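You operate a simulated robot arm through the tools that you are given. There is no shell and no other tool.

Carry out the task below with a simulated robot arm. There is one attempt and no reset: what you move stays moved.

TASK
Pan the camera to about 25, tilt to about minus 35, focus at 4 and light the upper lamp.
Fine: within two degrees on the camera display; the dimmers stay as set.

Only the result counts: the job must be done as asked and must still hold three seconds after the hand-in. Knocking over, shifting, dropping, spilling or breaking anything else fails it.

THE ROBOT
A 6-joint arm with a two-finger parallel gripper, fixed in place. Base frame: the origin is on the floor under the middle of its stand, x ahead of it, y to its left, z up; the work surface is at about z = 0.788. Lengths are in m, angles in degrees, forces in N, time in s.
With the tool pointing down near the work surface it reaches from about 0.24 to 0.64 m from the base axis. Its first joint turns from -66.0 to 66.0 degrees. Payload 2.7 kg.
The tool frame sits at the grasp point between the pads (the TCP): z along the fingers, y along the line on which they close. The tips reach 0.023 m beyond it. The gripper opens to 0.094 m. The fingers are 0.038 m wide and 0.01 m thick; the gripper's body (0.054 by 0.096 m) begins 0.039 m behind the TCP.
Orientation is that of the tool frame in the base frame, as [roll, pitch, yaw] about the fixed x, y, z axes, in that order (R = Rz(yaw) Ry(pitch) Rx(roll)). With the fingers straight down and closing along the base's y, the tool's x points along the base's -x, its y along +y and its z along -z.

THE INTERFACE
- The arm moves only by the tool play_rows. Its argument "targets" is a list of rows, each a list of 3 entries, a list of its own where there are three numbers: the shift along the tool's x, y, z in m, then the turn, a rotation vector about the tool's x, y, z in degrees, then the gripper command, from -1 (shut) to 1 (fully open), values between in proportion. In form: [[[x, y, z], [rx, ry, rz], jaw], ...]. A call has 1 to 20 rows; each row is the pose to reach, as a shift and turn from the pose commanded when the call began, along the tool's axes at that moment. Rows are played at 5 a second. More than 0.05 m and 8.6 degrees between two rows, or a gripper value outside its range, and nothing of the call is played. Where a pose cannot be reached the arm comes as near as it can. A force on the tool above 40 N (or 10 N above the force at the start of the call, whichever is more), or a blocked arm, ends the call early, and 0.2 s more pass. The fingers move at their own pace (about 0.045 m/s each) and stop on an object; they squeeze with about 40 N. The grip force told is the motor's: it shows also when the fingers shut on nothing. Time passes only in rows, and 0.2 s behind the last, so rows that repeat a pose let the fingers close. It gives the time, the measured TCP pose, the force on the tool (base axes), the opening and the grip force at its end, in the units of the frame above (readings bear some noise), with the torque about the TCP (base axes, N m) and any sound that the robot's microphone picked up.
- Cameras (640 x 400 px; columns grow to the right, rows downward): "scene" is fixed at [0.052, -0.4135, 1.4118]; the picture's right is [0.93, -0.37, 0.00], its down [-0.19, -0.46, -0.87] and it looks along [0.32, 0.80, -0.50] (base axes); focal length 326 px, centre (320, 200). "wrist" rides on the gripper at [0.086, 0.016, -0.075] in the tool frame; the picture's right is [-0.18, 0.98, 0.00], its down [-0.58, -0.11, -0.81] and it looks along [-0.79, -0.15, 0.59] (tool axes); focal length 243 px, centre (320, 200). There is no depth. A picture from a camera that has moved, and an enlarged one, comes with that camera's place and axes in the base frame and with its lens.
- camera(camera): a new picture of that camera. It takes no simulated time.
- enlarge(camera, box): a new picture of the part [left, top, right, bottom] of that camera's present view, enlarged. It takes no simulated time.
- close_job(): hands the job in; it is judged then, once.

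Places have to be worked out from the pictures, the camera data and where the tool is seen. Open the gripper and draw the arm clear of the work before you hand the job in, unless the task says otherwise.

The tools are called after "Emit:" as name(argument=value, ...) on one line, values as JSON. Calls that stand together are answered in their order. play_rows: Moves the arm, as the interface text tells. Its arguments: {"type":"object","properties":{"targets":{"type":"array"}},"required":["targets"]} The other tools are called the same way: camera (camera) takes a picture; enlarge (camera, box) takes an enlarged picture of a part of a camera's view; close_job () hands the job in.

At the start:

```text
time: 0.0
position: [0.3865, 0.1187, 1.1154]
tool_rot: [179.9, 0.1, -180.0]
wrist_force: [0.5, 0.2, 0.4]
torque: [0.01, -0.01, -0.02]
gripper_width: 0.0941
gripper_force: 0.1
```

scene: 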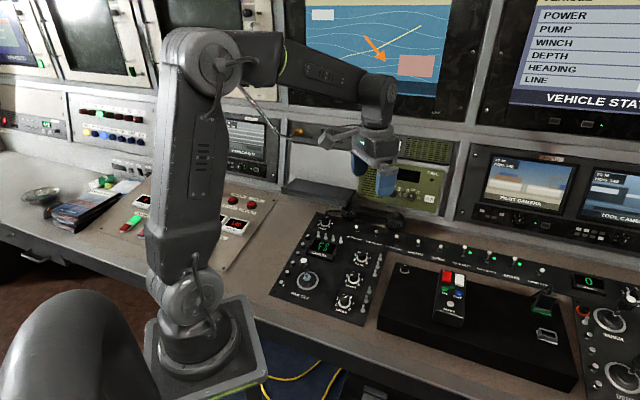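
wrist: 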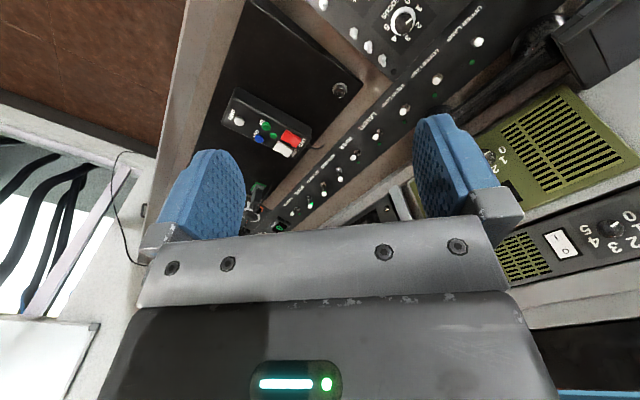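

The scene shows a control panel with a camera block (left of the black box), a lamp switch row and more. I'll enlarge the relevant regions to read the labels.

Emit:
enlarge(camera="scene", box=[260, 200, 400, 330])

Emit:
enlarge(camera="scene", box=[340, 210, 580, 300])

Emit:
enlarge(camera="scene", box=[560, 260, 640, 400])

Emit:
enlarge(camera="wrist", box=[200, 0, 520, 230])

Emit:
enlarge(camera="scene", box=[440, 140, 640, 260])

```text
3.08 times, centred on (330, 265) of scene
camera zoom: at [0.052, -0.4135, 1.4118], right [0.93, -0.37, 0.0], down [-0.19, -0.46, -0.87], along [0.32, 0.8, -0.5], focal length 1002 px, centre (289, 0)
```

zoom: 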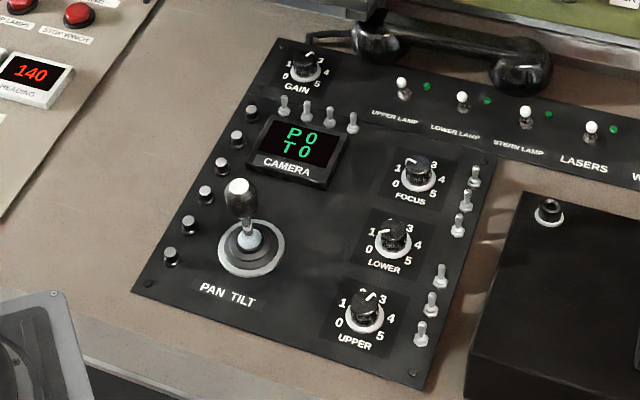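

```text
2.67 times, centred on (460, 255) of scene
camera zoom: at [0.052, -0.4135, 1.4118], right [0.93, -0.37, 0.0], down [-0.19, -0.46, -0.87], along [0.32, 0.8, -0.5], focal length 868 px, centre (-53, 53)
```

zoom: 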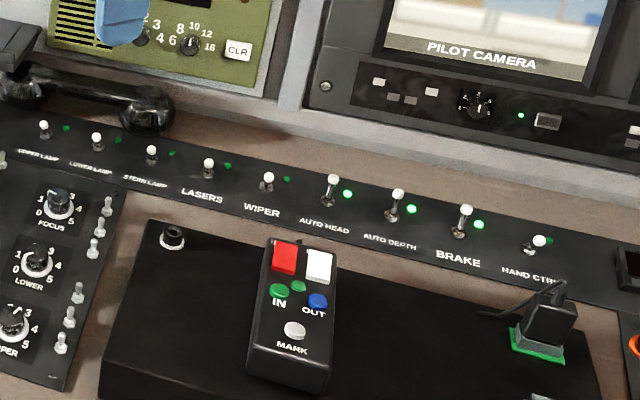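

```text
2.86 times, centred on (600, 330) of scene
camera zoom: at [0.052, -0.4135, 1.4118], right [0.93, -0.37, 0.0], down [-0.19, -0.46, -0.87], along [0.32, 0.8, -0.5], focal length 930 px, centre (-480, -171)
```

zoom: 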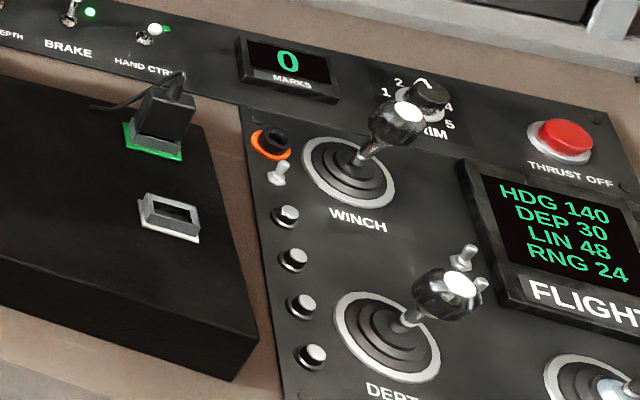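

```text
1.74 times, centred on (360, 115) of wrist
camera zoom: at [0.2999, 0.1344, 1.1886], right [0.18, 0.98, 0.0], down [0.58, -0.11, 0.81], along [0.79, -0.15, -0.59], focal length 422 px, centre (250, 348)
```

zoom: 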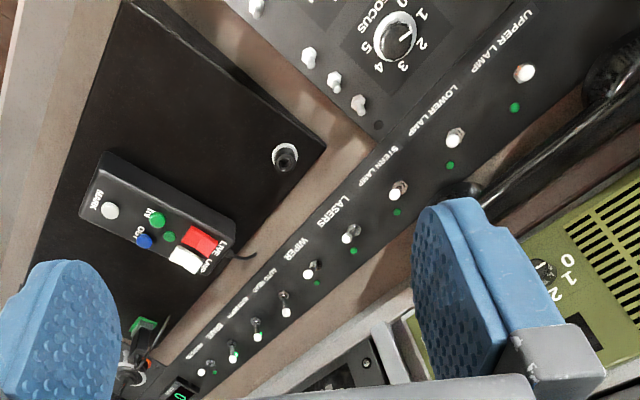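

```text
3.20 times, centred on (540, 200) of scene
camera zoom: at [0.052, -0.4135, 1.4118], right [0.93, -0.37, 0.0], down [-0.19, -0.46, -0.87], along [0.32, 0.8, -0.5], focal length 1042 px, centre (-384, 200)
```

zoom: 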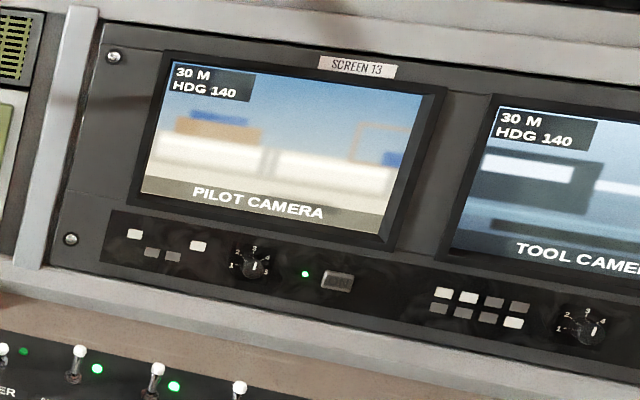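

The camera panel (joystick PAN TILT, FOCUS knob, UPPER/LOWER dimmers, display P0 T0) sits roughly at x 0.25–0.45, y 0–0.35, turned about 45° to the base. I'll zoom in further on the joystick, focus knob and upper lamp switch to know their starting states.

Emit:
enlarge(camera="scene", box=[295, 230, 345, 300])

Emit:
enlarge(camera="scene", box=[335, 240, 385, 320])

Emit:
enlarge(camera="scene", box=[330, 210, 390, 250])

Emit:
enlarge(camera="wrist", box=[380, 0, 500, 75])

```text
5.71 times, centred on (320, 265) of scene
camera zoom: at [0.052, -0.4135, 1.4118], right [0.93, -0.37, 0.0], down [-0.19, -0.46, -0.87], along [0.32, 0.8, -0.5], focal length 1861 px, centre (320, -171)
```

zoom: 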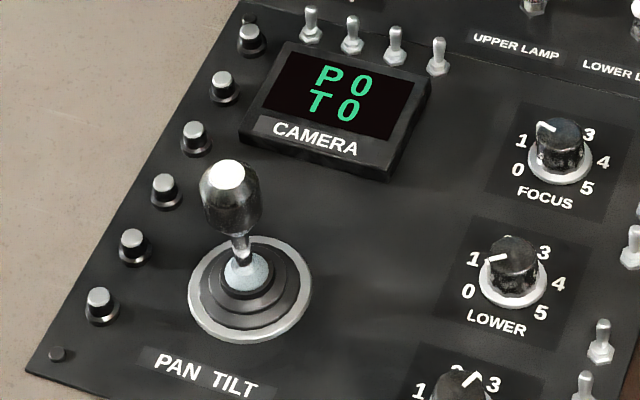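

```text
5.00 times, centred on (360, 280) of scene
camera zoom: at [0.052, -0.4135, 1.4118], right [0.93, -0.37, 0.0], down [-0.19, -0.46, -0.87], along [0.32, 0.8, -0.5], focal length 1628 px, centre (120, -200)
```

zoom: 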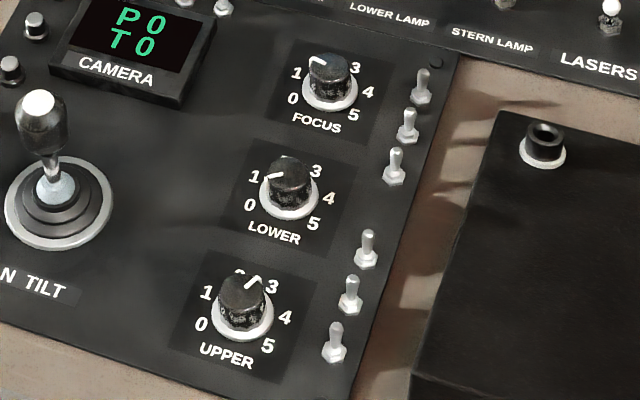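

```text
10.00 times, centred on (360, 230) of scene
camera zoom: at [0.052, -0.4135, 1.4118], right [0.93, -0.37, 0.0], down [-0.19, -0.46, -0.87], along [0.32, 0.8, -0.5], focal length 3257 px, centre (-80, -100)
```

zoom: 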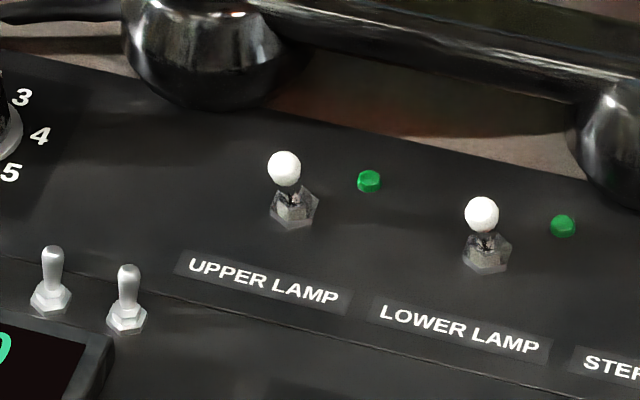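

```text
5.33 times, centred on (440, 38) of wrist
camera zoom: at [0.2999, 0.1344, 1.1886], right [0.18, 0.98, 0.0], down [0.58, -0.11, 0.81], along [0.79, -0.15, -0.59], focal length 1294 px, centre (-320, 1067)
```

zoom: 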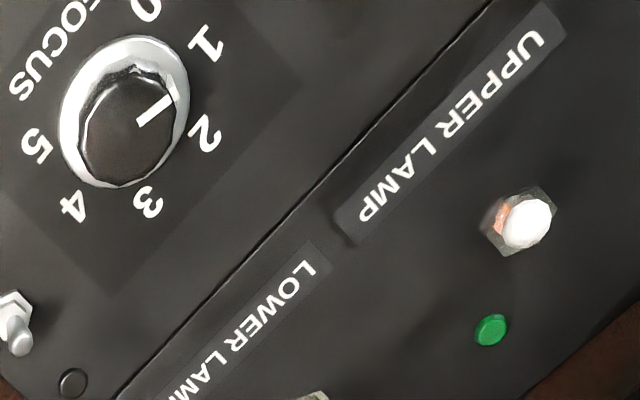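

Focus is at roughly 1.5–2 and the upper lamp lever is thrown toward the operator (LED dark). I'll turn the tool −45° about its axis so it lines up with the panel, staying high, and look with the wrist camera.

Emit:
play_rows(targets=[[[0, 0, 0], [0, 0, -7.5], 1], [[0, 0, 0], [0, 0, -15], 1], [[0, 0, 0], [0, 0, -22.5], 1], [[0, 0, 0], [0, 0, -30], 1], [[0, 0, 0], [0, 0, -37.5], 1], [[0, 0, 0], [0, 0, -45], 1]])

Emit:
camera(camera="wrist")

Emit:
camera(camera="scene")

```text
time: 1.4
position: [0.3873, 0.1189, 1.1152]
tool_rot: [-180.0, 0.1, -134.9]
wrist_force: [0.3, 0.0, -0.2]
torque: [-0.01, -0.03, 0.04]
gripper_width: 0.094
gripper_force: 0.1
```

```text
taken
camera wrist: at [0.314, 0.0682, 1.1886], right [-0.57, 0.82, 0.0], down [0.49, 0.33, 0.81], along [0.67, 0.46, -0.59], focal length 243 px, centre (320, 200)
```

wrist: 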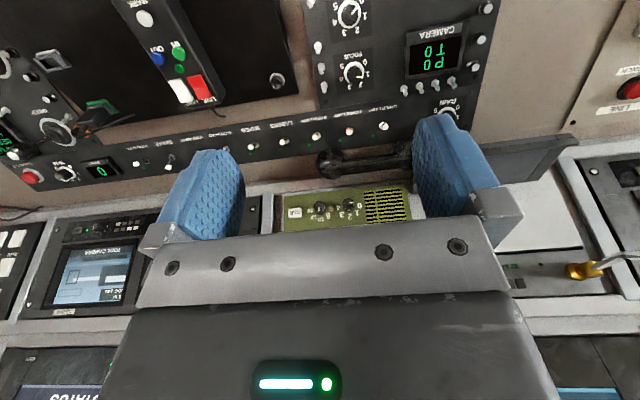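

```text
taken
```

scene: 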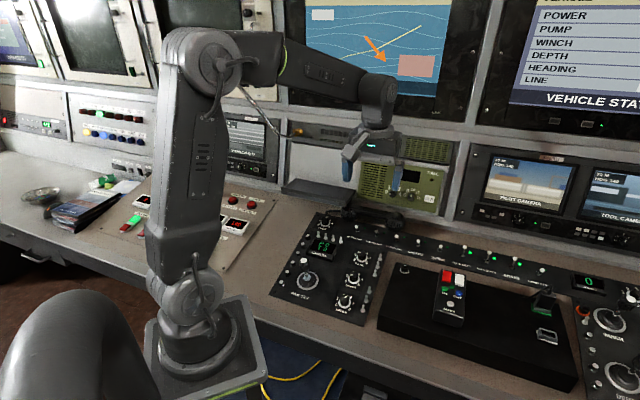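

The panel is now in view. I'll zoom in on the lamp row, the focus knob and the display from here for triangulation.

Emit:
enlarge(camera="wrist", box=[300, 50, 420, 160])

Emit:
enlarge(camera="wrist", box=[300, 0, 420, 100])

Emit:
enlarge(camera="scene", box=[450, 240, 530, 280])

```text
3.64 times, centred on (360, 105) of wrist
camera zoom: at [0.314, 0.0682, 1.1886], right [-0.57, 0.82, 0.0], down [0.49, 0.33, 0.81], along [0.67, 0.46, -0.59], focal length 882 px, centre (174, 546)
```

zoom: 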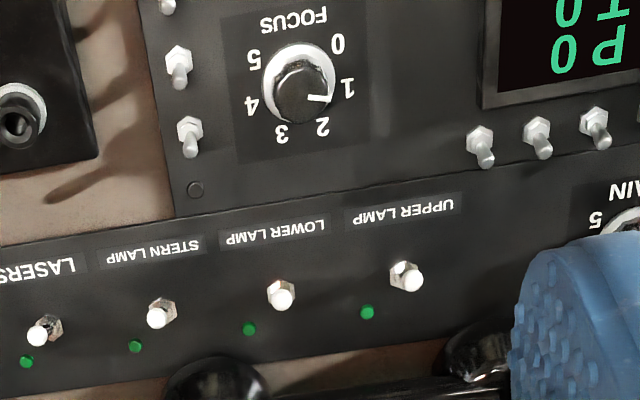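

```text
4.00 times, centred on (360, 50) of wrist
camera zoom: at [0.314, 0.0682, 1.1886], right [-0.57, 0.82, 0.0], down [0.49, 0.33, 0.81], along [0.67, 0.46, -0.59], focal length 970 px, centre (160, 800)
```

zoom: 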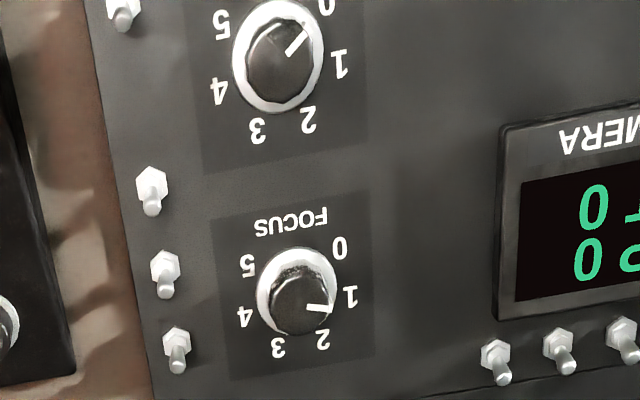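

```text
8.00 times, centred on (490, 260) of scene
camera zoom: at [0.052, -0.4135, 1.4118], right [0.93, -0.37, 0.0], down [-0.19, -0.46, -0.87], along [0.32, 0.8, -0.5], focal length 2605 px, centre (-1040, -280)
```

zoom: 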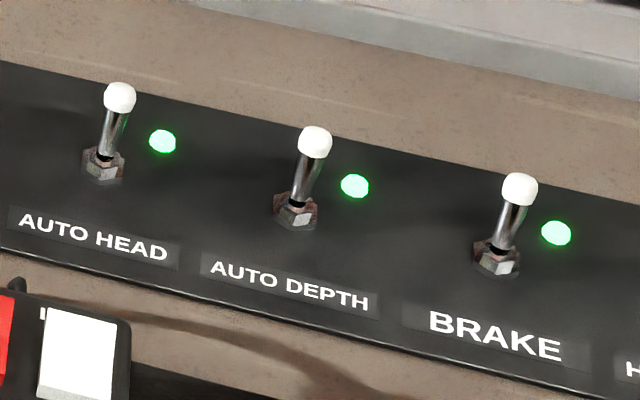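

Lit levers lean panel‑up (away from the operator), so the upper lamp must be pushed that way; its base is near [0.481, 0.332, 0.80] with the ball at about [0.472, 0.320, 0.828]. I'll close the fingers and move to the operator side of it, stopping at z≈0.90 to check.

Emit:
play_rows(targets=[[[-0.038, 0.021, 0], [0, 0, 0], -1], [[-0.076, 0.042, 0], [0, 0, 0], -1], [[-0.114, 0.063, 0], [0, 0, 0], -1], [[-0.152, 0.0844, 0], [0, 0, 0], -1], [[-0.152, 0.0844, 0.04], [0, 0, 0], -1], [[-0.152, 0.0844, 0.08], [0, 0, 0], -1], [[-0.152, 0.0844, 0.12], [0, 0, 0], -1], [[-0.152, 0.0844, 0.16], [0, 0, 0], -1], [[-0.152, 0.0844, 0.2], [0, 0, 0], -1], [[-0.152, 0.0844, 0.215], [0, 0, 0], -1]])

Emit:
camera(camera="wrist")

Emit:
enlarge(camera="scene", box=[280, 160, 440, 260])

```text
time: 3.6
position: [0.4347, 0.284, 0.8996]
tool_rot: [179.9, 0.1, -135.1]
wrist_force: [1.2, -0.8, -1.2]
torque: [0.01, 0.02, 0.01]
gripper_width: 0.0001
gripper_force: 40.3
```

```text
taken
camera wrist: at [0.3612, 0.2352, 0.9749], right [-0.56, 0.83, 0.0], down [0.49, 0.33, 0.81], along [0.67, 0.46, -0.59], focal length 243 px, centre (320, 200)
```

wrist: 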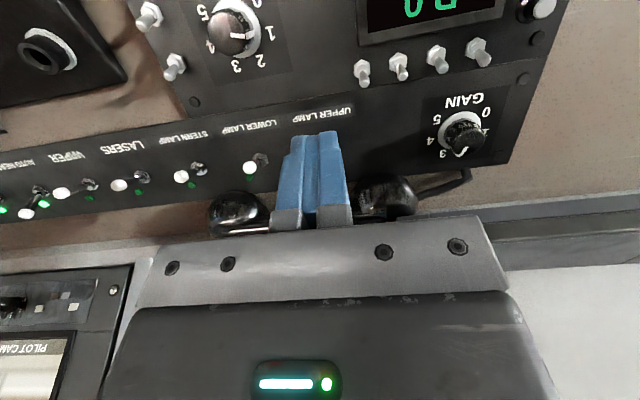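

```text
4.00 times, centred on (360, 210) of scene
camera zoom: at [0.052, -0.4135, 1.4118], right [0.93, -0.37, 0.0], down [-0.19, -0.46, -0.87], along [0.32, 0.8, -0.5], focal length 1303 px, centre (160, 160)
```

zoom: 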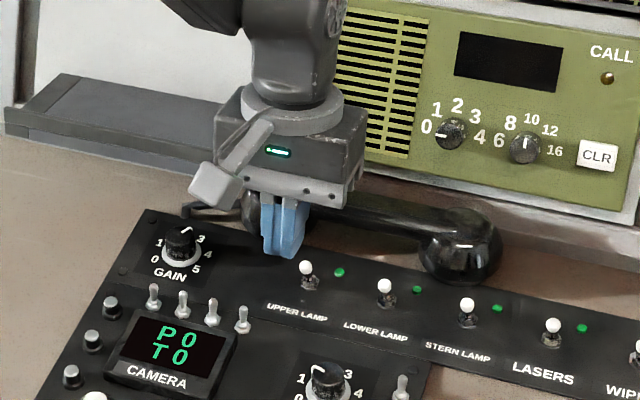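

The closed fingers are lined up on the operator side of the UPPER LAMP lever, about 5 cm short of it, well clear of the handset. I'll lower the tips to about z 0.813 and push panel‑up slowly, then see whether the lever flips.

Emit:
play_rows(targets=[[[0, 0, 0.03], [0, 0, 0], -1], [[0, 0, 0.05], [0, 0, 0], -1], [[0, 0, 0.063], [0, 0, 0], -1], [[-0.01, 0, 0.063], [0, 0, 0], -1], [[-0.02, 0, 0.063], [0, 0, 0], -1], [[-0.028, 0, 0.063], [0, 0, 0], -1], [[-0.035, 0, 0.063], [0, 0, 0], -1], [[-0.04, 0, 0.063], [0, 0, 0], -1], [[-0.045, 0, 0.063], [0, 0, 0], -1], [[-0.05, 0, 0.063], [0, 0, 0], -1]])

Emit:
enlarge(camera="scene", box=[310, 190, 430, 265])

Emit:
camera(camera="wrist")

```text
time: 5.6
position: [0.4614, 0.3129, 0.836]
tool_rot: [179.9, -1.3, -135.1]
wrist_force: [-9.8, -8.1, 7.8]
torque: [0.06, -0.09, -0.03]
gripper_width: 0.0001
gripper_force: 39.9
stopped in row 9: the force on the tool passed its limit at 49 N (the readings are from after the stop); the commanded pose is now the measured one
```

```text
5.33 times, centred on (370, 228) of scene
camera zoom: at [0.0517, -0.4137, 1.4117], right [0.93, -0.37, 0.0], down [-0.19, -0.46, -0.87], along [0.32, 0.8, -0.5], focal length 1737 px, centre (53, 53)
```

zoom: 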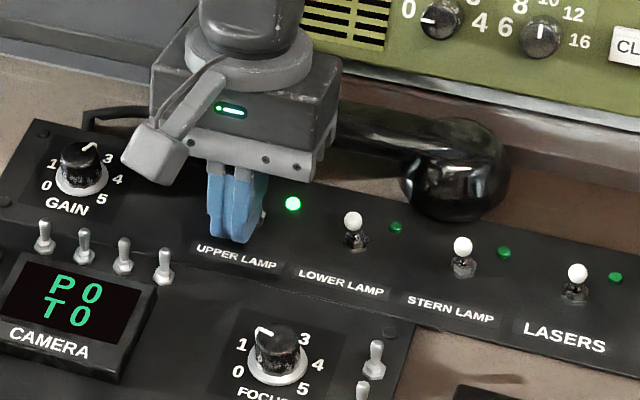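

```text
taken
camera wrist: at [0.3903, 0.2633, 0.9126], right [-0.56, 0.83, 0.0], down [0.5, 0.34, 0.79], along [0.66, 0.45, -0.61], focal length 243 px, centre (320, 200)
```

wrist: 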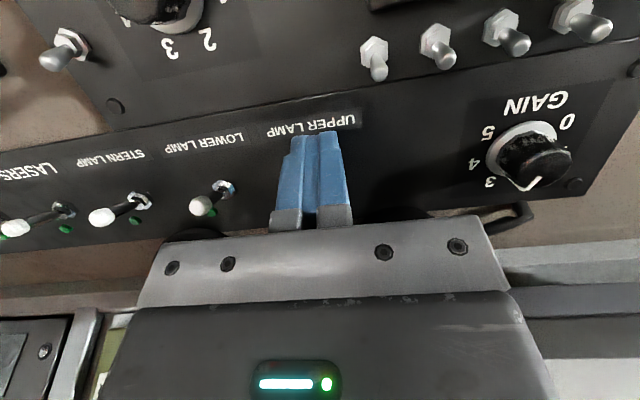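

The UPPER LAMP LED is lit. I'll back off toward the operator, straighten the slight tilt and rise clear.

Emit:
play_rows(targets=[[[0.01, 0, 0], [0, 0, 0], -1], [[0.025, 0, 0], [0, -1.3, 0], -1], [[0.035, 0, -0.01], [0, -1.3, 0], -1], [[0.035, 0, -0.05], [0, -1.3, 0], -1], [[0.035, 0, -0.09], [0, -1.3, 0], -1], [[0.035, 0, -0.13], [0, -1.3, 0], -1]])

Emit:
enlarge(camera="scene", box=[310, 190, 430, 265])

Emit:
camera(camera="wrist")

```text
time: 7.0
position: [0.4393, 0.2902, 0.9654]
tool_rot: [179.9, 0.2, -135.2]
wrist_force: [-0.2, -0.2, 0.5]
torque: [0.01, -0.02, 0.01]
gripper_width: 0.0
gripper_force: 39.6
```

```text
5.33 times, centred on (370, 228) of scene
camera zoom: at [0.052, -0.4135, 1.4118], right [0.93, -0.37, 0.0], down [-0.19, -0.46, -0.87], along [0.32, 0.8, -0.5], focal length 1737 px, centre (53, 53)
```

zoom: 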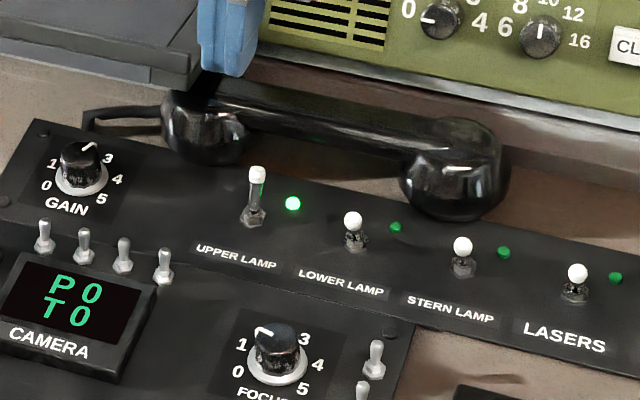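

```text
taken
camera wrist: at [0.3662, 0.24, 1.0392], right [-0.56, 0.83, 0.0], down [0.49, 0.33, 0.81], along [0.67, 0.46, -0.59], focal length 243 px, centre (320, 200)
```

wrist: 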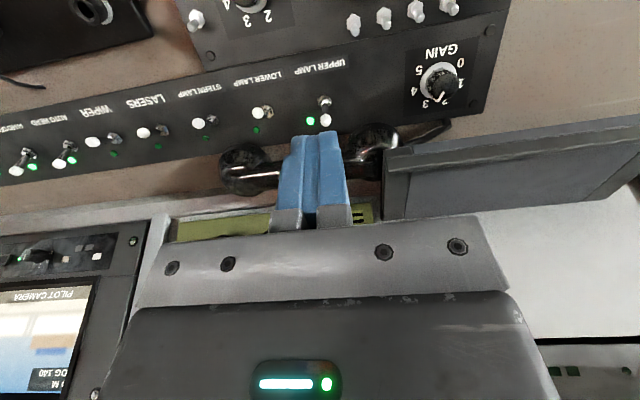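

UPPER LAMP is on and stays on. Next the FOCUS knob, which I put near [0.441, 0.221, 0.80]; I'll move above it with the gripper open and look.

Emit:
play_rows(targets=[[[0.016, -0.0167, 0.01], [0, 0, 0], 0], [[0.032, -0.0334, 0.02], [0, 0, 0], 0.5], [[0.0477, -0.0501, 0.03], [0, 0, 0], 1], [[0.0477, -0.0501, 0.045], [0, 0, 0], 1], [[0.0477, -0.0501, 0.045], [0, 0, 0], 1]])

Emit:
camera(camera="wrist")

Emit:
enlarge(camera="wrist", box=[250, 20, 390, 110])

Emit:
enlarge(camera="scene", box=[320, 210, 420, 310])

```text
time: 8.2
position: [0.4408, 0.22, 0.9187]
tool_rot: [179.9, 0.4, -135.1]
wrist_force: [0.0, 0.4, 0.3]
torque: [-0.02, 0.02, -0.03]
gripper_width: 0.0941
gripper_force: 0.1
```

```text
taken
camera wrist: at [0.3677, 0.1696, 0.9931], right [-0.56, 0.83, 0.0], down [0.49, 0.33, 0.81], along [0.67, 0.46, -0.59], focal length 243 px, centre (320, 200)
```

wrist: 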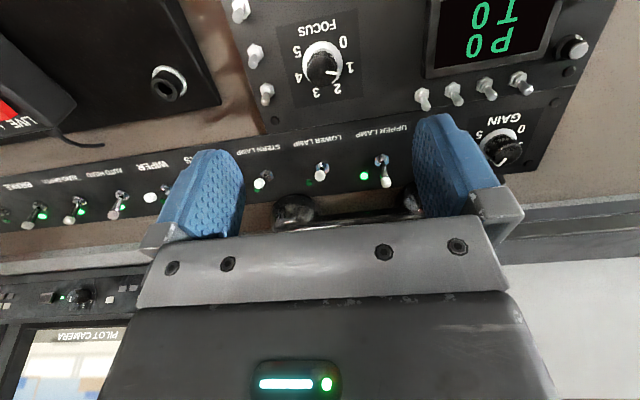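

```text
4.44 times, centred on (320, 65) of wrist
camera zoom: at [0.3677, 0.1696, 0.9931], right [-0.56, 0.83, 0.0], down [0.49, 0.33, 0.81], along [0.67, 0.46, -0.59], focal length 1078 px, centre (320, 800)
```

zoom: 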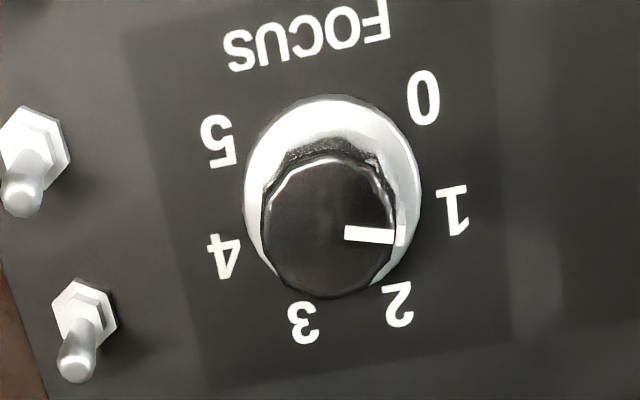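

```text
4.00 times, centred on (370, 260) of scene
camera zoom: at [0.052, -0.4135, 1.4118], right [0.93, -0.37, 0.0], down [-0.19, -0.46, -0.87], along [0.32, 0.8, -0.5], focal length 1303 px, centre (120, -40)
```

zoom: 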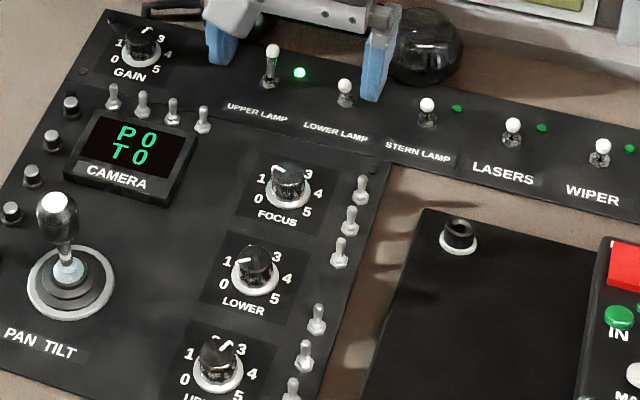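

The knob is centred near [0.441, 0.223], top about z 0.811, diameter about 22 mm, pointing close to 1; side toggles sit ~46 mm away, so I'll narrow the opening to ~42 mm before descending around it.

Emit:
play_rows(targets=[[[-0.0022, 0.002, 0], [0, 0, 0], -0.1], [[-0.0022, 0.002, 0], [0, 0, 0], -0.1], [[-0.0022, 0.002, 0.02], [0, 0, 0], -0.1], [[-0.0022, 0.002, 0.04], [0, 0, 0], -0.1], [[-0.0022, 0.002, 0.06], [0, 0, 0], -0.1], [[-0.0022, 0.002, 0.075], [0, 0, 0], -0.1], [[-0.0022, 0.002, 0.085], [0, 0, 0], -0.1], [[-0.0022, 0.002, 0.092], [0, 0, 0], -0.1]])

Emit:
camera(camera="wrist")

Emit:
enlarge(camera="scene", box=[330, 220, 400, 290])

```text
time: 10.0
position: [0.4421, 0.2237, 0.8298]
tool_rot: [179.9, 0.3, -135.3]
wrist_force: [0.7, -0.4, -0.5]
torque: [0.0, 0.0, 0.01]
gripper_width: 0.0423
gripper_force: 0.1
```

```text
taken
camera wrist: at [0.3694, 0.1742, 0.9033], right [-0.56, 0.83, 0.0], down [0.49, 0.33, 0.81], along [0.67, 0.46, -0.59], focal length 243 px, centre (320, 200)
```

wrist: 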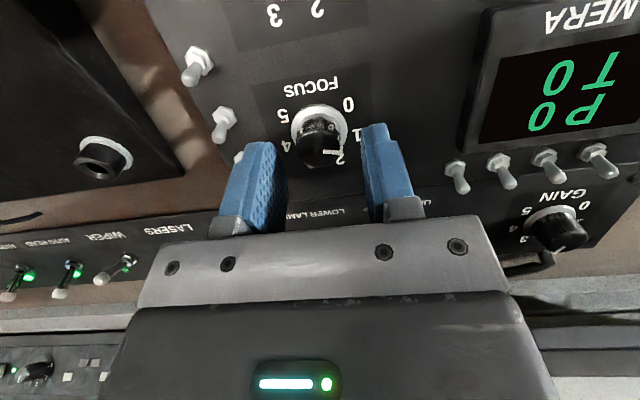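

```text
5.71 times, centred on (365, 255) of scene
camera zoom: at [0.052, -0.4135, 1.4118], right [0.93, -0.37, 0.0], down [-0.19, -0.46, -0.87], along [0.32, 0.8, -0.5], focal length 1861 px, centre (63, -114)
```

zoom: 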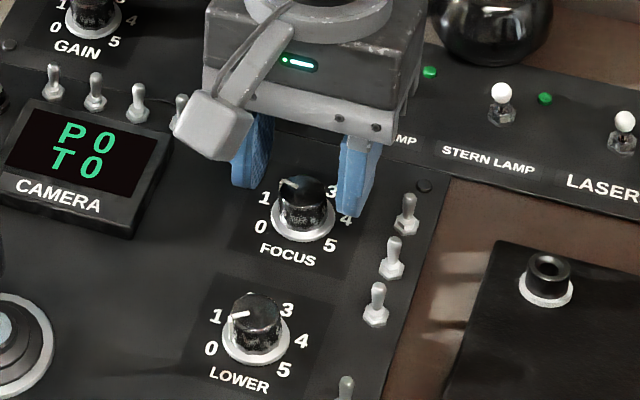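

The fingers straddle the knob with tips about z 0.807. I'll zoom in to check centring before descending the last few millimetres.

Emit:
enlarge(camera="wrist", box=[240, 70, 400, 190])

Emit:
enlarge(camera="scene", box=[350, 230, 390, 260])

```text
3.33 times, centred on (320, 130) of wrist
camera zoom: at [0.3694, 0.1742, 0.9033], right [-0.56, 0.83, 0.0], down [0.49, 0.33, 0.81], along [0.67, 0.46, -0.59], focal length 809 px, centre (320, 433)
```

zoom: 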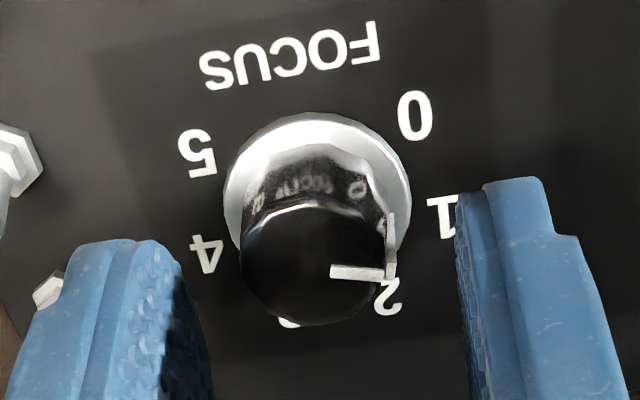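

```text
13.33 times, centred on (370, 245) of scene
camera zoom: at [0.052, -0.4135, 1.4118], right [0.93, -0.37, 0.0], down [-0.19, -0.46, -0.87], along [0.32, 0.8, -0.5], focal length 4342 px, centre (-347, -400)
```

zoom: 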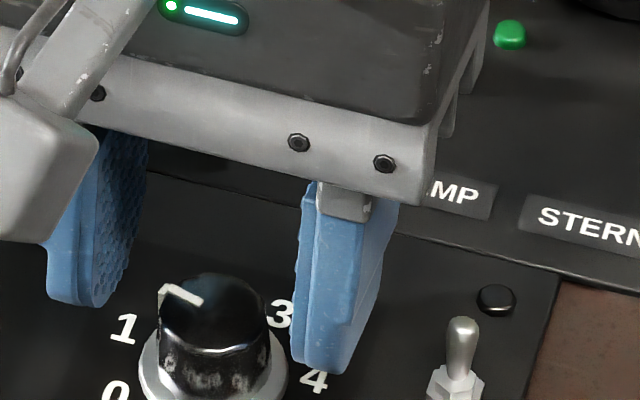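

The knob's top is at about z 0.808 and it's centred to within ~1 mm. I'll go down to TCP z≈0.819, grip and turn clockwise (positive about tool z) by 75°.

Emit:
play_rows(targets=[[[0, -0.001, 0.006], [0, 0, 0], -0.1], [[0, -0.001, 0.0108], [0, 0, 0], -0.1], [[0, -0.001, 0.0108], [0, 0, 0], -0.8], [[0, -0.001, 0.0108], [0, 0, 0], -1], [[0, -0.001, 0.0108], [0, 0, 0], -1], [[0, -0.001, 0.0108], [0, 0, 0], -1]])

Emit:
enlarge(camera="wrist", box=[240, 70, 400, 190])

```text
time: 11.4
position: [0.4427, 0.2236, 0.8181]
tool_rot: [-180.0, 0.4, -135.3]
wrist_force: [3.3, -2.4, -1.5]
torque: [-0.15, -0.1, -0.06]
gripper_width: 0.0239
gripper_force: 44.8
```

```text
3.33 times, centred on (320, 130) of wrist
camera zoom: at [0.3702, 0.1737, 0.892], right [-0.56, 0.83, 0.0], down [0.49, 0.33, 0.81], along [0.67, 0.46, -0.59], focal length 809 px, centre (320, 433)
```

zoom: 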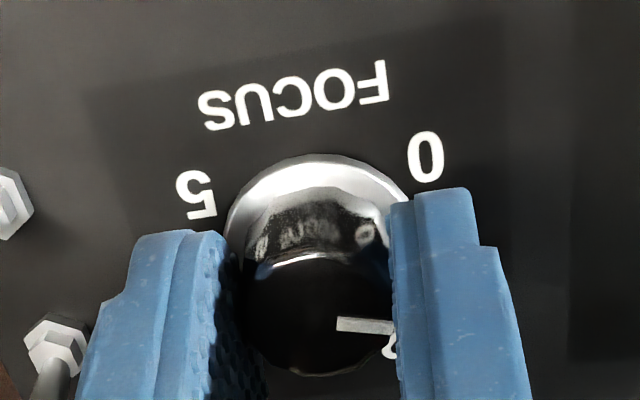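

The knob is gripped (23.9 mm wide). Now I turn clockwise 75° in steps.

Emit:
play_rows(targets=[[[0, 0, 0], [0, 0, 7.5], -1], [[0, 0, 0], [0, 0, 15], -1], [[0, 0, 0], [0, 0, 22.5], -1], [[0, 0, 0], [0, 0, 30], -1], [[0, 0, 0], [0, 0, 37.5], -1], [[0, 0, 0], [0, 0, 45], -1], [[0, 0, 0], [0, 0, 52.5], -1], [[0, 0, 0], [0, 0, 60], -1], [[0, 0, 0], [0, 0, 67.5], -1], [[0, 0, 0], [0, 0, 75], -1], [[0, 0, 0], [0, 0, 75], -1]])

Emit:
camera(camera="wrist")

Emit:
enlarge(camera="scene", box=[330, 220, 400, 290])

```text
time: 13.8
position: [0.4428, 0.2236, 0.8192]
tool_rot: [179.4, 0.1, 149.8]
wrist_force: [-7.3, -3.6, 29.1]
torque: [0.89, 0.58, 0.24]
gripper_width: 0.0256
gripper_force: 44.8
```

```text
taken
camera wrist: at [0.3759, 0.2808, 0.8936], right [0.65, 0.76, 0.01], down [0.44, -0.39, 0.81], along [0.61, -0.52, -0.59], focal length 243 px, centre (320, 200)
```

wrist: 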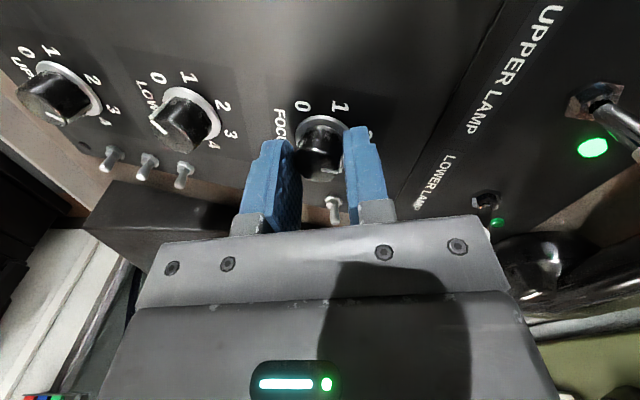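

```text
5.71 times, centred on (365, 255) of scene
camera zoom: at [0.0514, -0.4138, 1.4117], right [0.93, -0.37, 0.0], down [-0.19, -0.46, -0.87], along [0.32, 0.8, -0.5], focal length 1861 px, centre (63, -114)
```

zoom: 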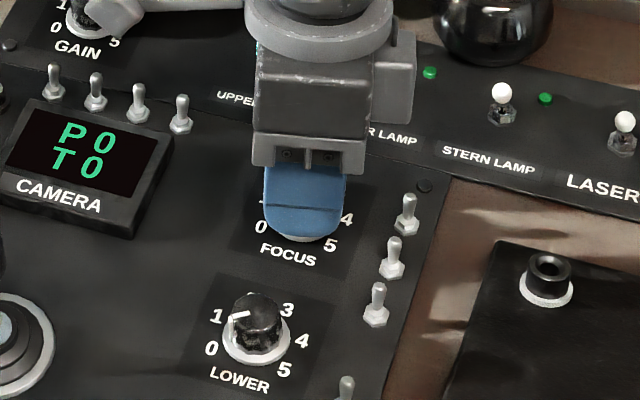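

There's a 29 N vertical load on the tool after the turn; I'll zoom in to see whether the knob followed.

Emit:
enlarge(camera="wrist", box=[240, 80, 400, 200])

Emit:
enlarge(camera="scene", box=[350, 230, 390, 260])

```text
3.33 times, centred on (320, 140) of wrist
camera zoom: at [0.3759, 0.2808, 0.8936], right [0.65, 0.76, 0.01], down [0.44, -0.39, 0.81], along [0.61, -0.52, -0.59], focal length 809 px, centre (320, 400)
```

zoom: 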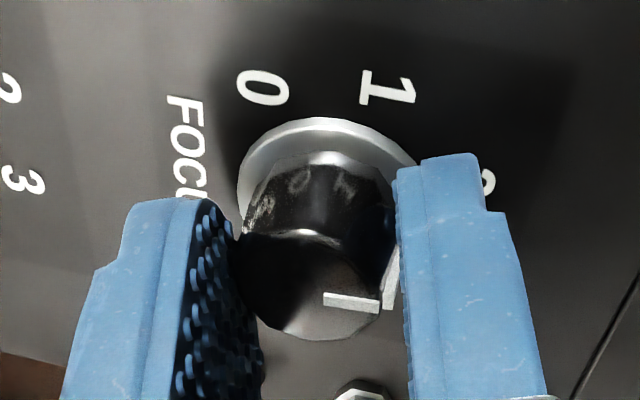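

```text
13.33 times, centred on (370, 245) of scene
camera zoom: at [0.0514, -0.4138, 1.4117], right [0.93, -0.37, 0.0], down [-0.19, -0.46, -0.87], along [0.32, 0.8, -0.5], focal length 4342 px, centre (-347, -400)
```

zoom: 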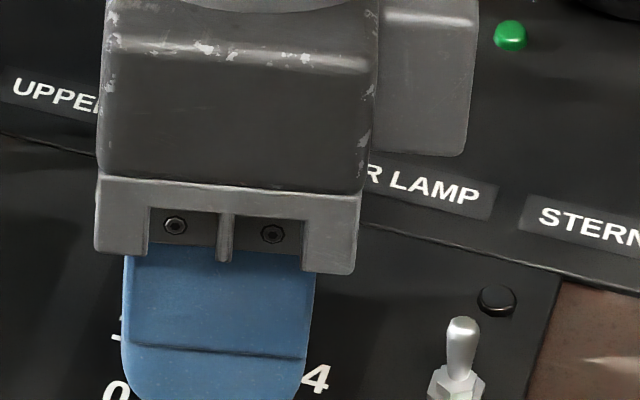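

The knob followed the gripper: the pointer is now between 2 and 3. The tips were pressing on the metal ring, so I'll release, lift, turn back 75°, and regrip about 4 mm higher.

Emit:
play_rows(targets=[[[0, 0, -0.001], [0, 0, 75], -0.1], [[0, 0, -0.004], [0, 0, 0], -0.1]])

```text
refused: row 1 steps farther than a row can; nothing moved
```

That call contained a mistaken turn and was refused, so nothing moved. I'll release, lift and turn back properly.

Emit:
play_rows(targets=[[[0, 0, 0], [0, 0, 0], -0.1], [[0, 0, 0], [0, 0, 0], -0.1], [[0, 0, -0.01], [0, 0, 0], -0.1], [[0, 0, -0.03], [0, 0, 0], -0.1], [[0, 0, -0.03], [0, 0, -7.5], -0.1], [[0, 0, -0.03], [0, 0, -15], -0.1], [[0, 0, -0.03], [0, 0, -22.5], -0.1], [[0, 0, -0.03], [0, 0, -30], -0.1], [[0, 0, -0.03], [0, 0, -37.5], -0.1], [[0, 0, -0.03], [0, 0, -45], -0.1], [[0, 0, -0.03], [0, 0, -52.5], -0.1], [[0, 0, -0.03], [0, 0, -60], -0.1], [[0, 0, -0.03], [0, 0, -67.5], -0.1], [[0, 0, -0.03], [0, 0, -75], -0.1], [[0, 0, -0.03], [0, 0, -75], -0.1]])

Emit:
enlarge(camera="wrist", box=[240, 40, 400, 160])

Emit:
enlarge(camera="scene", box=[345, 230, 395, 270])

```text
time: 17.0
position: [0.4422, 0.2229, 0.848]
tool_rot: [180.0, 0.4, -134.9]
wrist_force: [-0.3, 1.1, -0.2]
torque: [-0.02, -0.02, 0.02]
gripper_width: 0.0424
gripper_force: 0.1
```

```text
3.33 times, centred on (320, 100) of wrist
camera zoom: at [0.3696, 0.1732, 0.9226], right [-0.56, 0.83, 0.0], down [0.49, 0.33, 0.81], along [0.67, 0.46, -0.59], focal length 809 px, centre (320, 533)
```

zoom: 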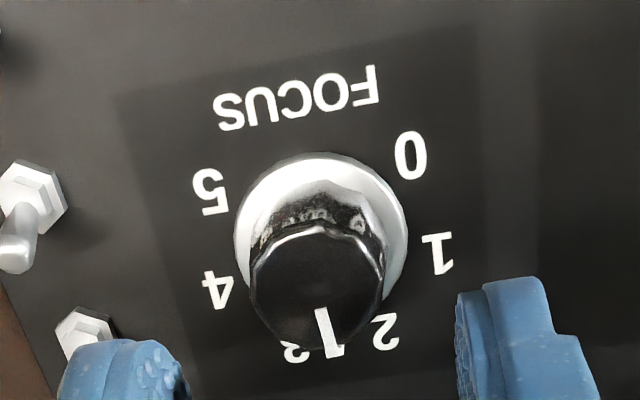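

```text
10.00 times, centred on (370, 250) of scene
camera zoom: at [0.052, -0.4135, 1.4118], right [0.93, -0.37, 0.0], down [-0.19, -0.46, -0.87], along [0.32, 0.8, -0.5], focal length 3257 px, centre (-180, -300)
```

zoom: 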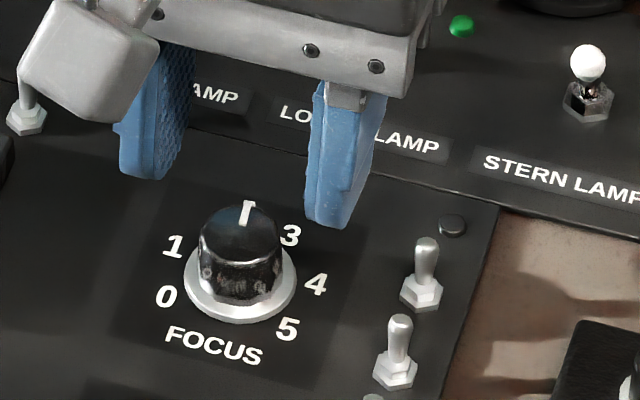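

The focus pointer is now at about 2.45 (54° per step), so roughly 84° more is needed. I'll lower to TCP z≈0.8225, grip and turn another 84°.

Emit:
play_rows(targets=[[[0, 0, 0.012], [0, 0, 0], -0.1], [[0, 0, 0.0255], [0, 0, 0], -0.1], [[0, 0, 0.0255], [0, 0, 0], -0.8], [[0, 0, 0.0255], [0, 0, 0], -1], [[0, 0, 0.0255], [0, 0, 0], -1], [[0, 0, 0.0255], [0, 0, 7], -1], [[0, 0, 0.0255], [0, 0, 14], -1], [[0, 0, 0.0255], [0, 0, 21], -1], [[0, 0, 0.0255], [0, 0, 28], -1], [[0, 0, 0.0255], [0, 0, 35], -1], [[0, 0, 0.0255], [0, 0, 42], -1], [[0, 0, 0.0255], [0, 0, 49], -1], [[0, 0, 0.0255], [0, 0, 56], -1], [[0, 0, 0.0255], [0, 0, 63], -1], [[0, 0, 0.0255], [0, 0, 70], -1], [[0, 0, 0.0255], [0, 0, 77], -1], [[0, 0, 0.0255], [0, 0, 84], -1], [[0, 0, 0.0255], [0, 0, 84], -1]])

Emit:
enlarge(camera="wrist", box=[240, 80, 400, 200])

```text
time: 20.8
position: [0.4432, 0.2233, 0.8241]
tool_rot: [179.5, -0.1, 140.6]
wrist_force: [10.0, -9.2, 12.3]
torque: [0.49, -0.22, 0.11]
gripper_width: 0.0243
gripper_force: 45.0
```

```text
3.33 times, centred on (320, 140) of wrist
camera zoom: at [0.3858, 0.2897, 0.898], right [0.76, 0.64, 0.01], down [0.38, -0.46, 0.81], along [0.52, -0.61, -0.59], focal length 809 px, centre (320, 400)
```

zoom: 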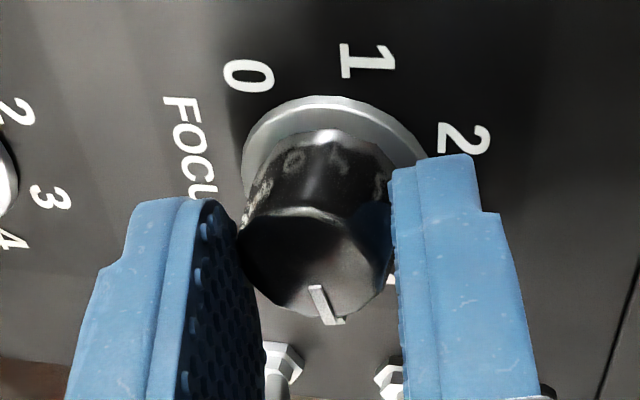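

The knob turned along. I'll release and lift, then check the pointer.

Emit:
play_rows(targets=[[[0, 0, 0], [0, 0, 0], -0.1], [[0, 0, 0], [0, 0, 0], -0.1], [[0, 0, -0.01], [0, 0, 0], -0.1], [[0, 0, -0.04], [0, 0, 0], -0.1], [[0, 0, -0.08], [0, 0, 0], -0.1], [[0, 0, -0.1], [0, 0, 0], -0.1], [[0, 0, -0.1], [0, 0, 0], -0.1]])

Emit:
enlarge(camera="wrist", box=[260, 20, 380, 110])

Emit:
enlarge(camera="scene", box=[345, 230, 395, 270])

```text
time: 22.4
position: [0.4429, 0.2233, 0.9231]
tool_rot: [179.6, -0.1, 140.8]
wrist_force: [0.0, 0.3, -0.3]
torque: [0.01, 0.03, -0.03]
gripper_width: 0.0424
gripper_force: 0.0
```

```text
4.44 times, centred on (320, 65) of wrist
camera zoom: at [0.3852, 0.2891, 0.9992], right [0.76, 0.65, 0.01], down [0.38, -0.46, 0.8], along [0.52, -0.61, -0.59], focal length 1078 px, centre (320, 800)
```

zoom: 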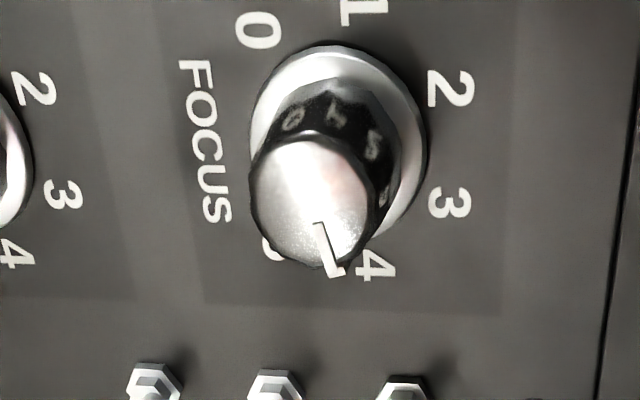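

```text
10.00 times, centred on (370, 250) of scene
camera zoom: at [0.052, -0.4135, 1.4118], right [0.93, -0.37, 0.0], down [-0.19, -0.46, -0.87], along [0.32, 0.8, -0.5], focal length 3257 px, centre (-180, -300)
```

zoom: 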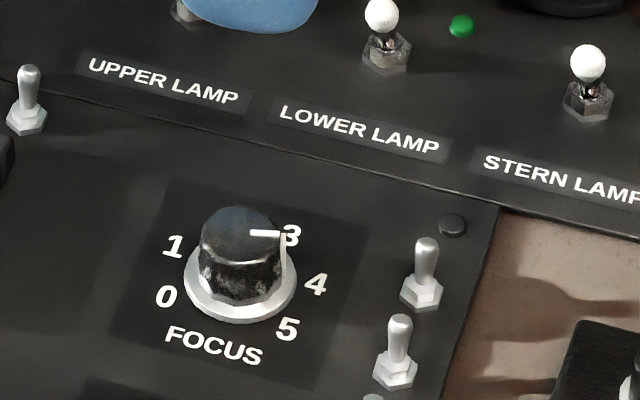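

The pointer appears to be right at or very near 4. I'll turn back to the panel‑aligned orientation at height and check it from the other angle.

Emit:
play_rows(targets=[[[0, 0, 0], [0, 0, -8.4], -0.1], [[0, 0, 0], [0, 0, -16.8], -0.1], [[0, 0, 0], [0, 0, -25.2], -0.1], [[0, 0, 0], [0, 0, -33.6], -0.1], [[0, 0, 0], [0, 0, -42], -0.1], [[0, 0, 0], [0, 0, -50.4], -0.1], [[0, 0, 0], [0, 0, -58.8], -0.1], [[0, 0, 0], [0, 0, -67.2], -0.1], [[0, 0, 0], [0, 0, -75.6], -0.1], [[0, 0, 0], [0, 0, -84], -0.1], [[0, 0, 0], [0, 0, -84], -0.1]])

Emit:
enlarge(camera="wrist", box=[260, 20, 380, 110])

Emit:
camera(camera="wrist")

Emit:
enlarge(camera="scene", box=[290, 220, 390, 320])

```text
time: 24.8
position: [0.4419, 0.2217, 0.9226]
tool_rot: [179.9, 0.4, -134.9]
wrist_force: [0.7, 0.0, 0.0]
torque: [0.01, 0.03, 0.0]
gripper_width: 0.0423
gripper_force: 0.1
```

```text
4.44 times, centred on (320, 65) of wrist
camera zoom: at [0.3688, 0.1728, 0.9972], right [-0.56, 0.83, 0.0], down [0.49, 0.33, 0.81], along [0.67, 0.46, -0.59], focal length 1078 px, centre (320, 800)
```

zoom: 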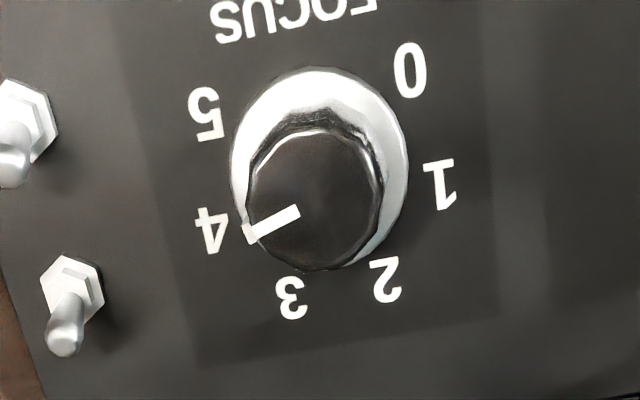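

```text
taken
camera wrist: at [0.3688, 0.1728, 0.9972], right [-0.56, 0.83, 0.0], down [0.49, 0.33, 0.81], along [0.67, 0.46, -0.59], focal length 243 px, centre (320, 200)
```

wrist: 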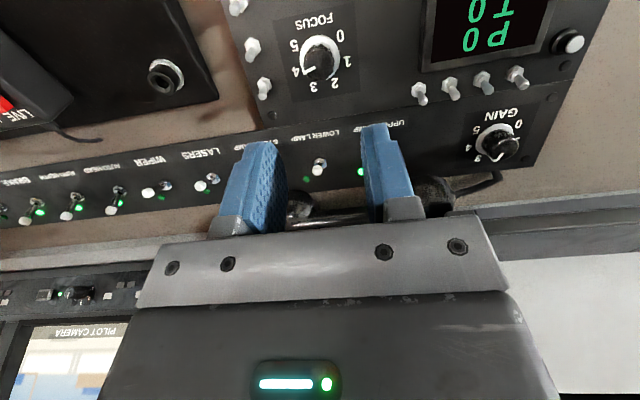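

```text
4.00 times, centred on (340, 270) of scene
camera zoom: at [0.052, -0.4135, 1.4118], right [0.93, -0.37, 0.0], down [-0.19, -0.46, -0.87], along [0.32, 0.8, -0.5], focal length 1303 px, centre (240, -80)
```

zoom: 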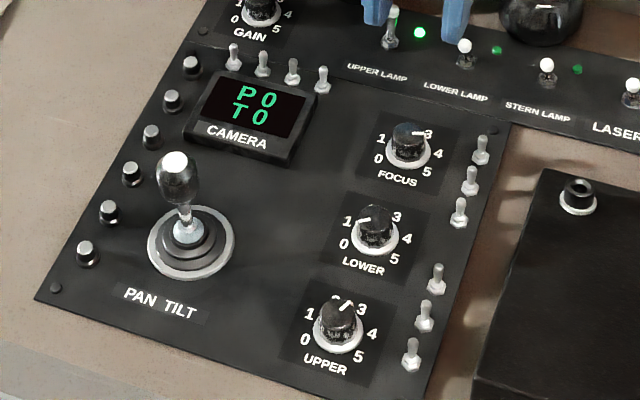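

The pointer seems at 4, but the oblique view makes it hard to be precise. I'll tilt the tool ~25° in place (staying high) so the wrist camera looks almost straight down on the knob for a better reading.

Emit:
play_rows(targets=[[[0, 0, 0], [0, 6.25, 0], -0.1], [[0, 0, 0], [0, 12.5, 0], -0.1], [[0, 0, 0], [0, 18.75, 0], -0.1], [[0, 0, 0], [0, 25, 0], -0.1], [[0, 0, 0], [0, 32, 0], -0.1], [[0, 0, 0], [0, 32, 0], -0.1]])

Emit:
camera(camera="wrist")

Emit:
enlarge(camera="wrist", box=[270, 80, 390, 200])

```text
time: 26.2
position: [0.4416, 0.2225, 0.9231]
tool_rot: [180.0, -31.7, -135.0]
wrist_force: [0.3, -0.6, 0.4]
torque: [0.03, 0.01, 0.01]
gripper_width: 0.0423
gripper_force: 0.0
```

```text
taken
camera wrist: at [0.4061, 0.2102, 1.0321], right [-0.58, 0.81, -0.1], down [0.73, 0.57, 0.38], along [0.36, 0.15, -0.92], focal length 243 px, centre (320, 200)
```

wrist: 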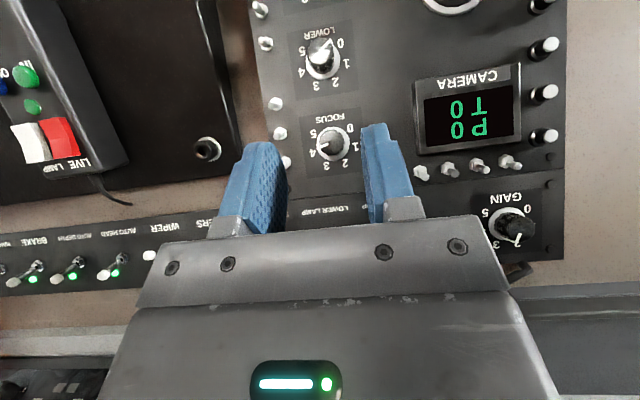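

```text
3.33 times, centred on (330, 140) of wrist
camera zoom: at [0.4061, 0.2102, 1.0321], right [-0.58, 0.81, -0.1], down [0.73, 0.57, 0.38], along [0.36, 0.15, -0.92], focal length 809 px, centre (287, 400)
```

zoom: 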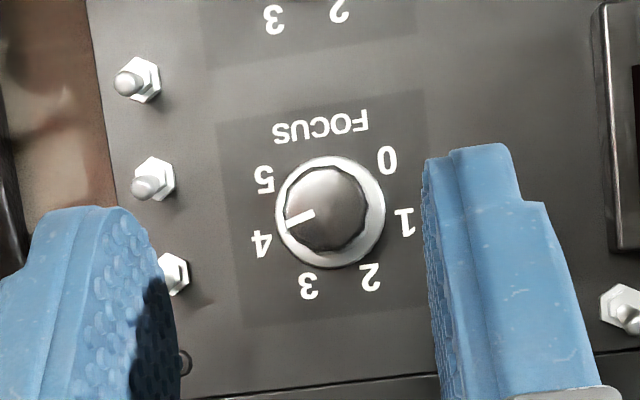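

This view is nearly perpendicular; I'll zoom in tightly on the knob.

Emit:
enlarge(camera="wrist", box=[305, 120, 359, 168])

Emit:
enlarge(camera="wrist", box=[285, 20, 361, 100])

```text
8.33 times, centred on (332, 144) of wrist
camera zoom: at [0.4061, 0.2102, 1.0321], right [-0.58, 0.81, -0.1], down [0.73, 0.57, 0.38], along [0.36, 0.15, -0.92], focal length 2022 px, centre (220, 667)
```

zoom: 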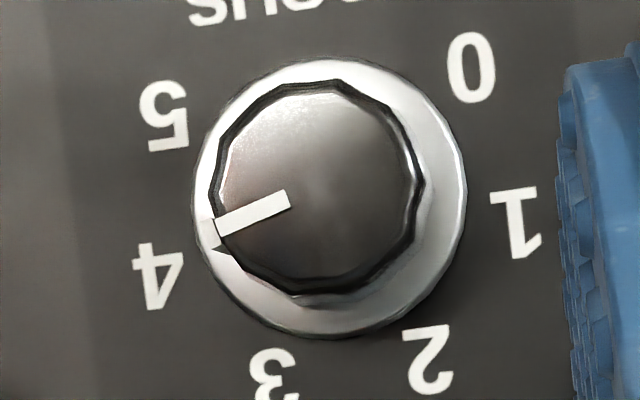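

```text
5.00 times, centred on (323, 60) of wrist
camera zoom: at [0.4061, 0.2102, 1.0321], right [-0.58, 0.81, -0.1], down [0.73, 0.57, 0.38], along [0.36, 0.15, -0.92], focal length 1213 px, centre (305, 900)
```

zoom: 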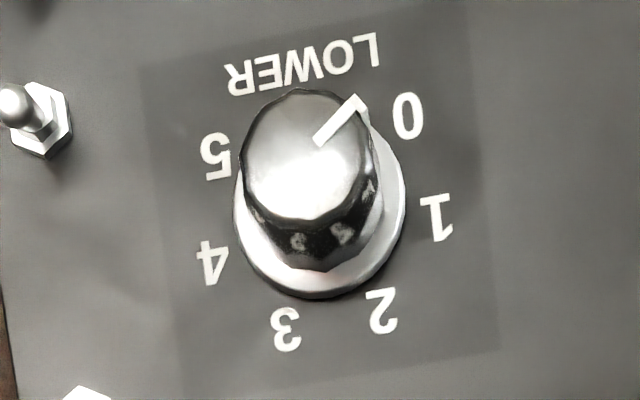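

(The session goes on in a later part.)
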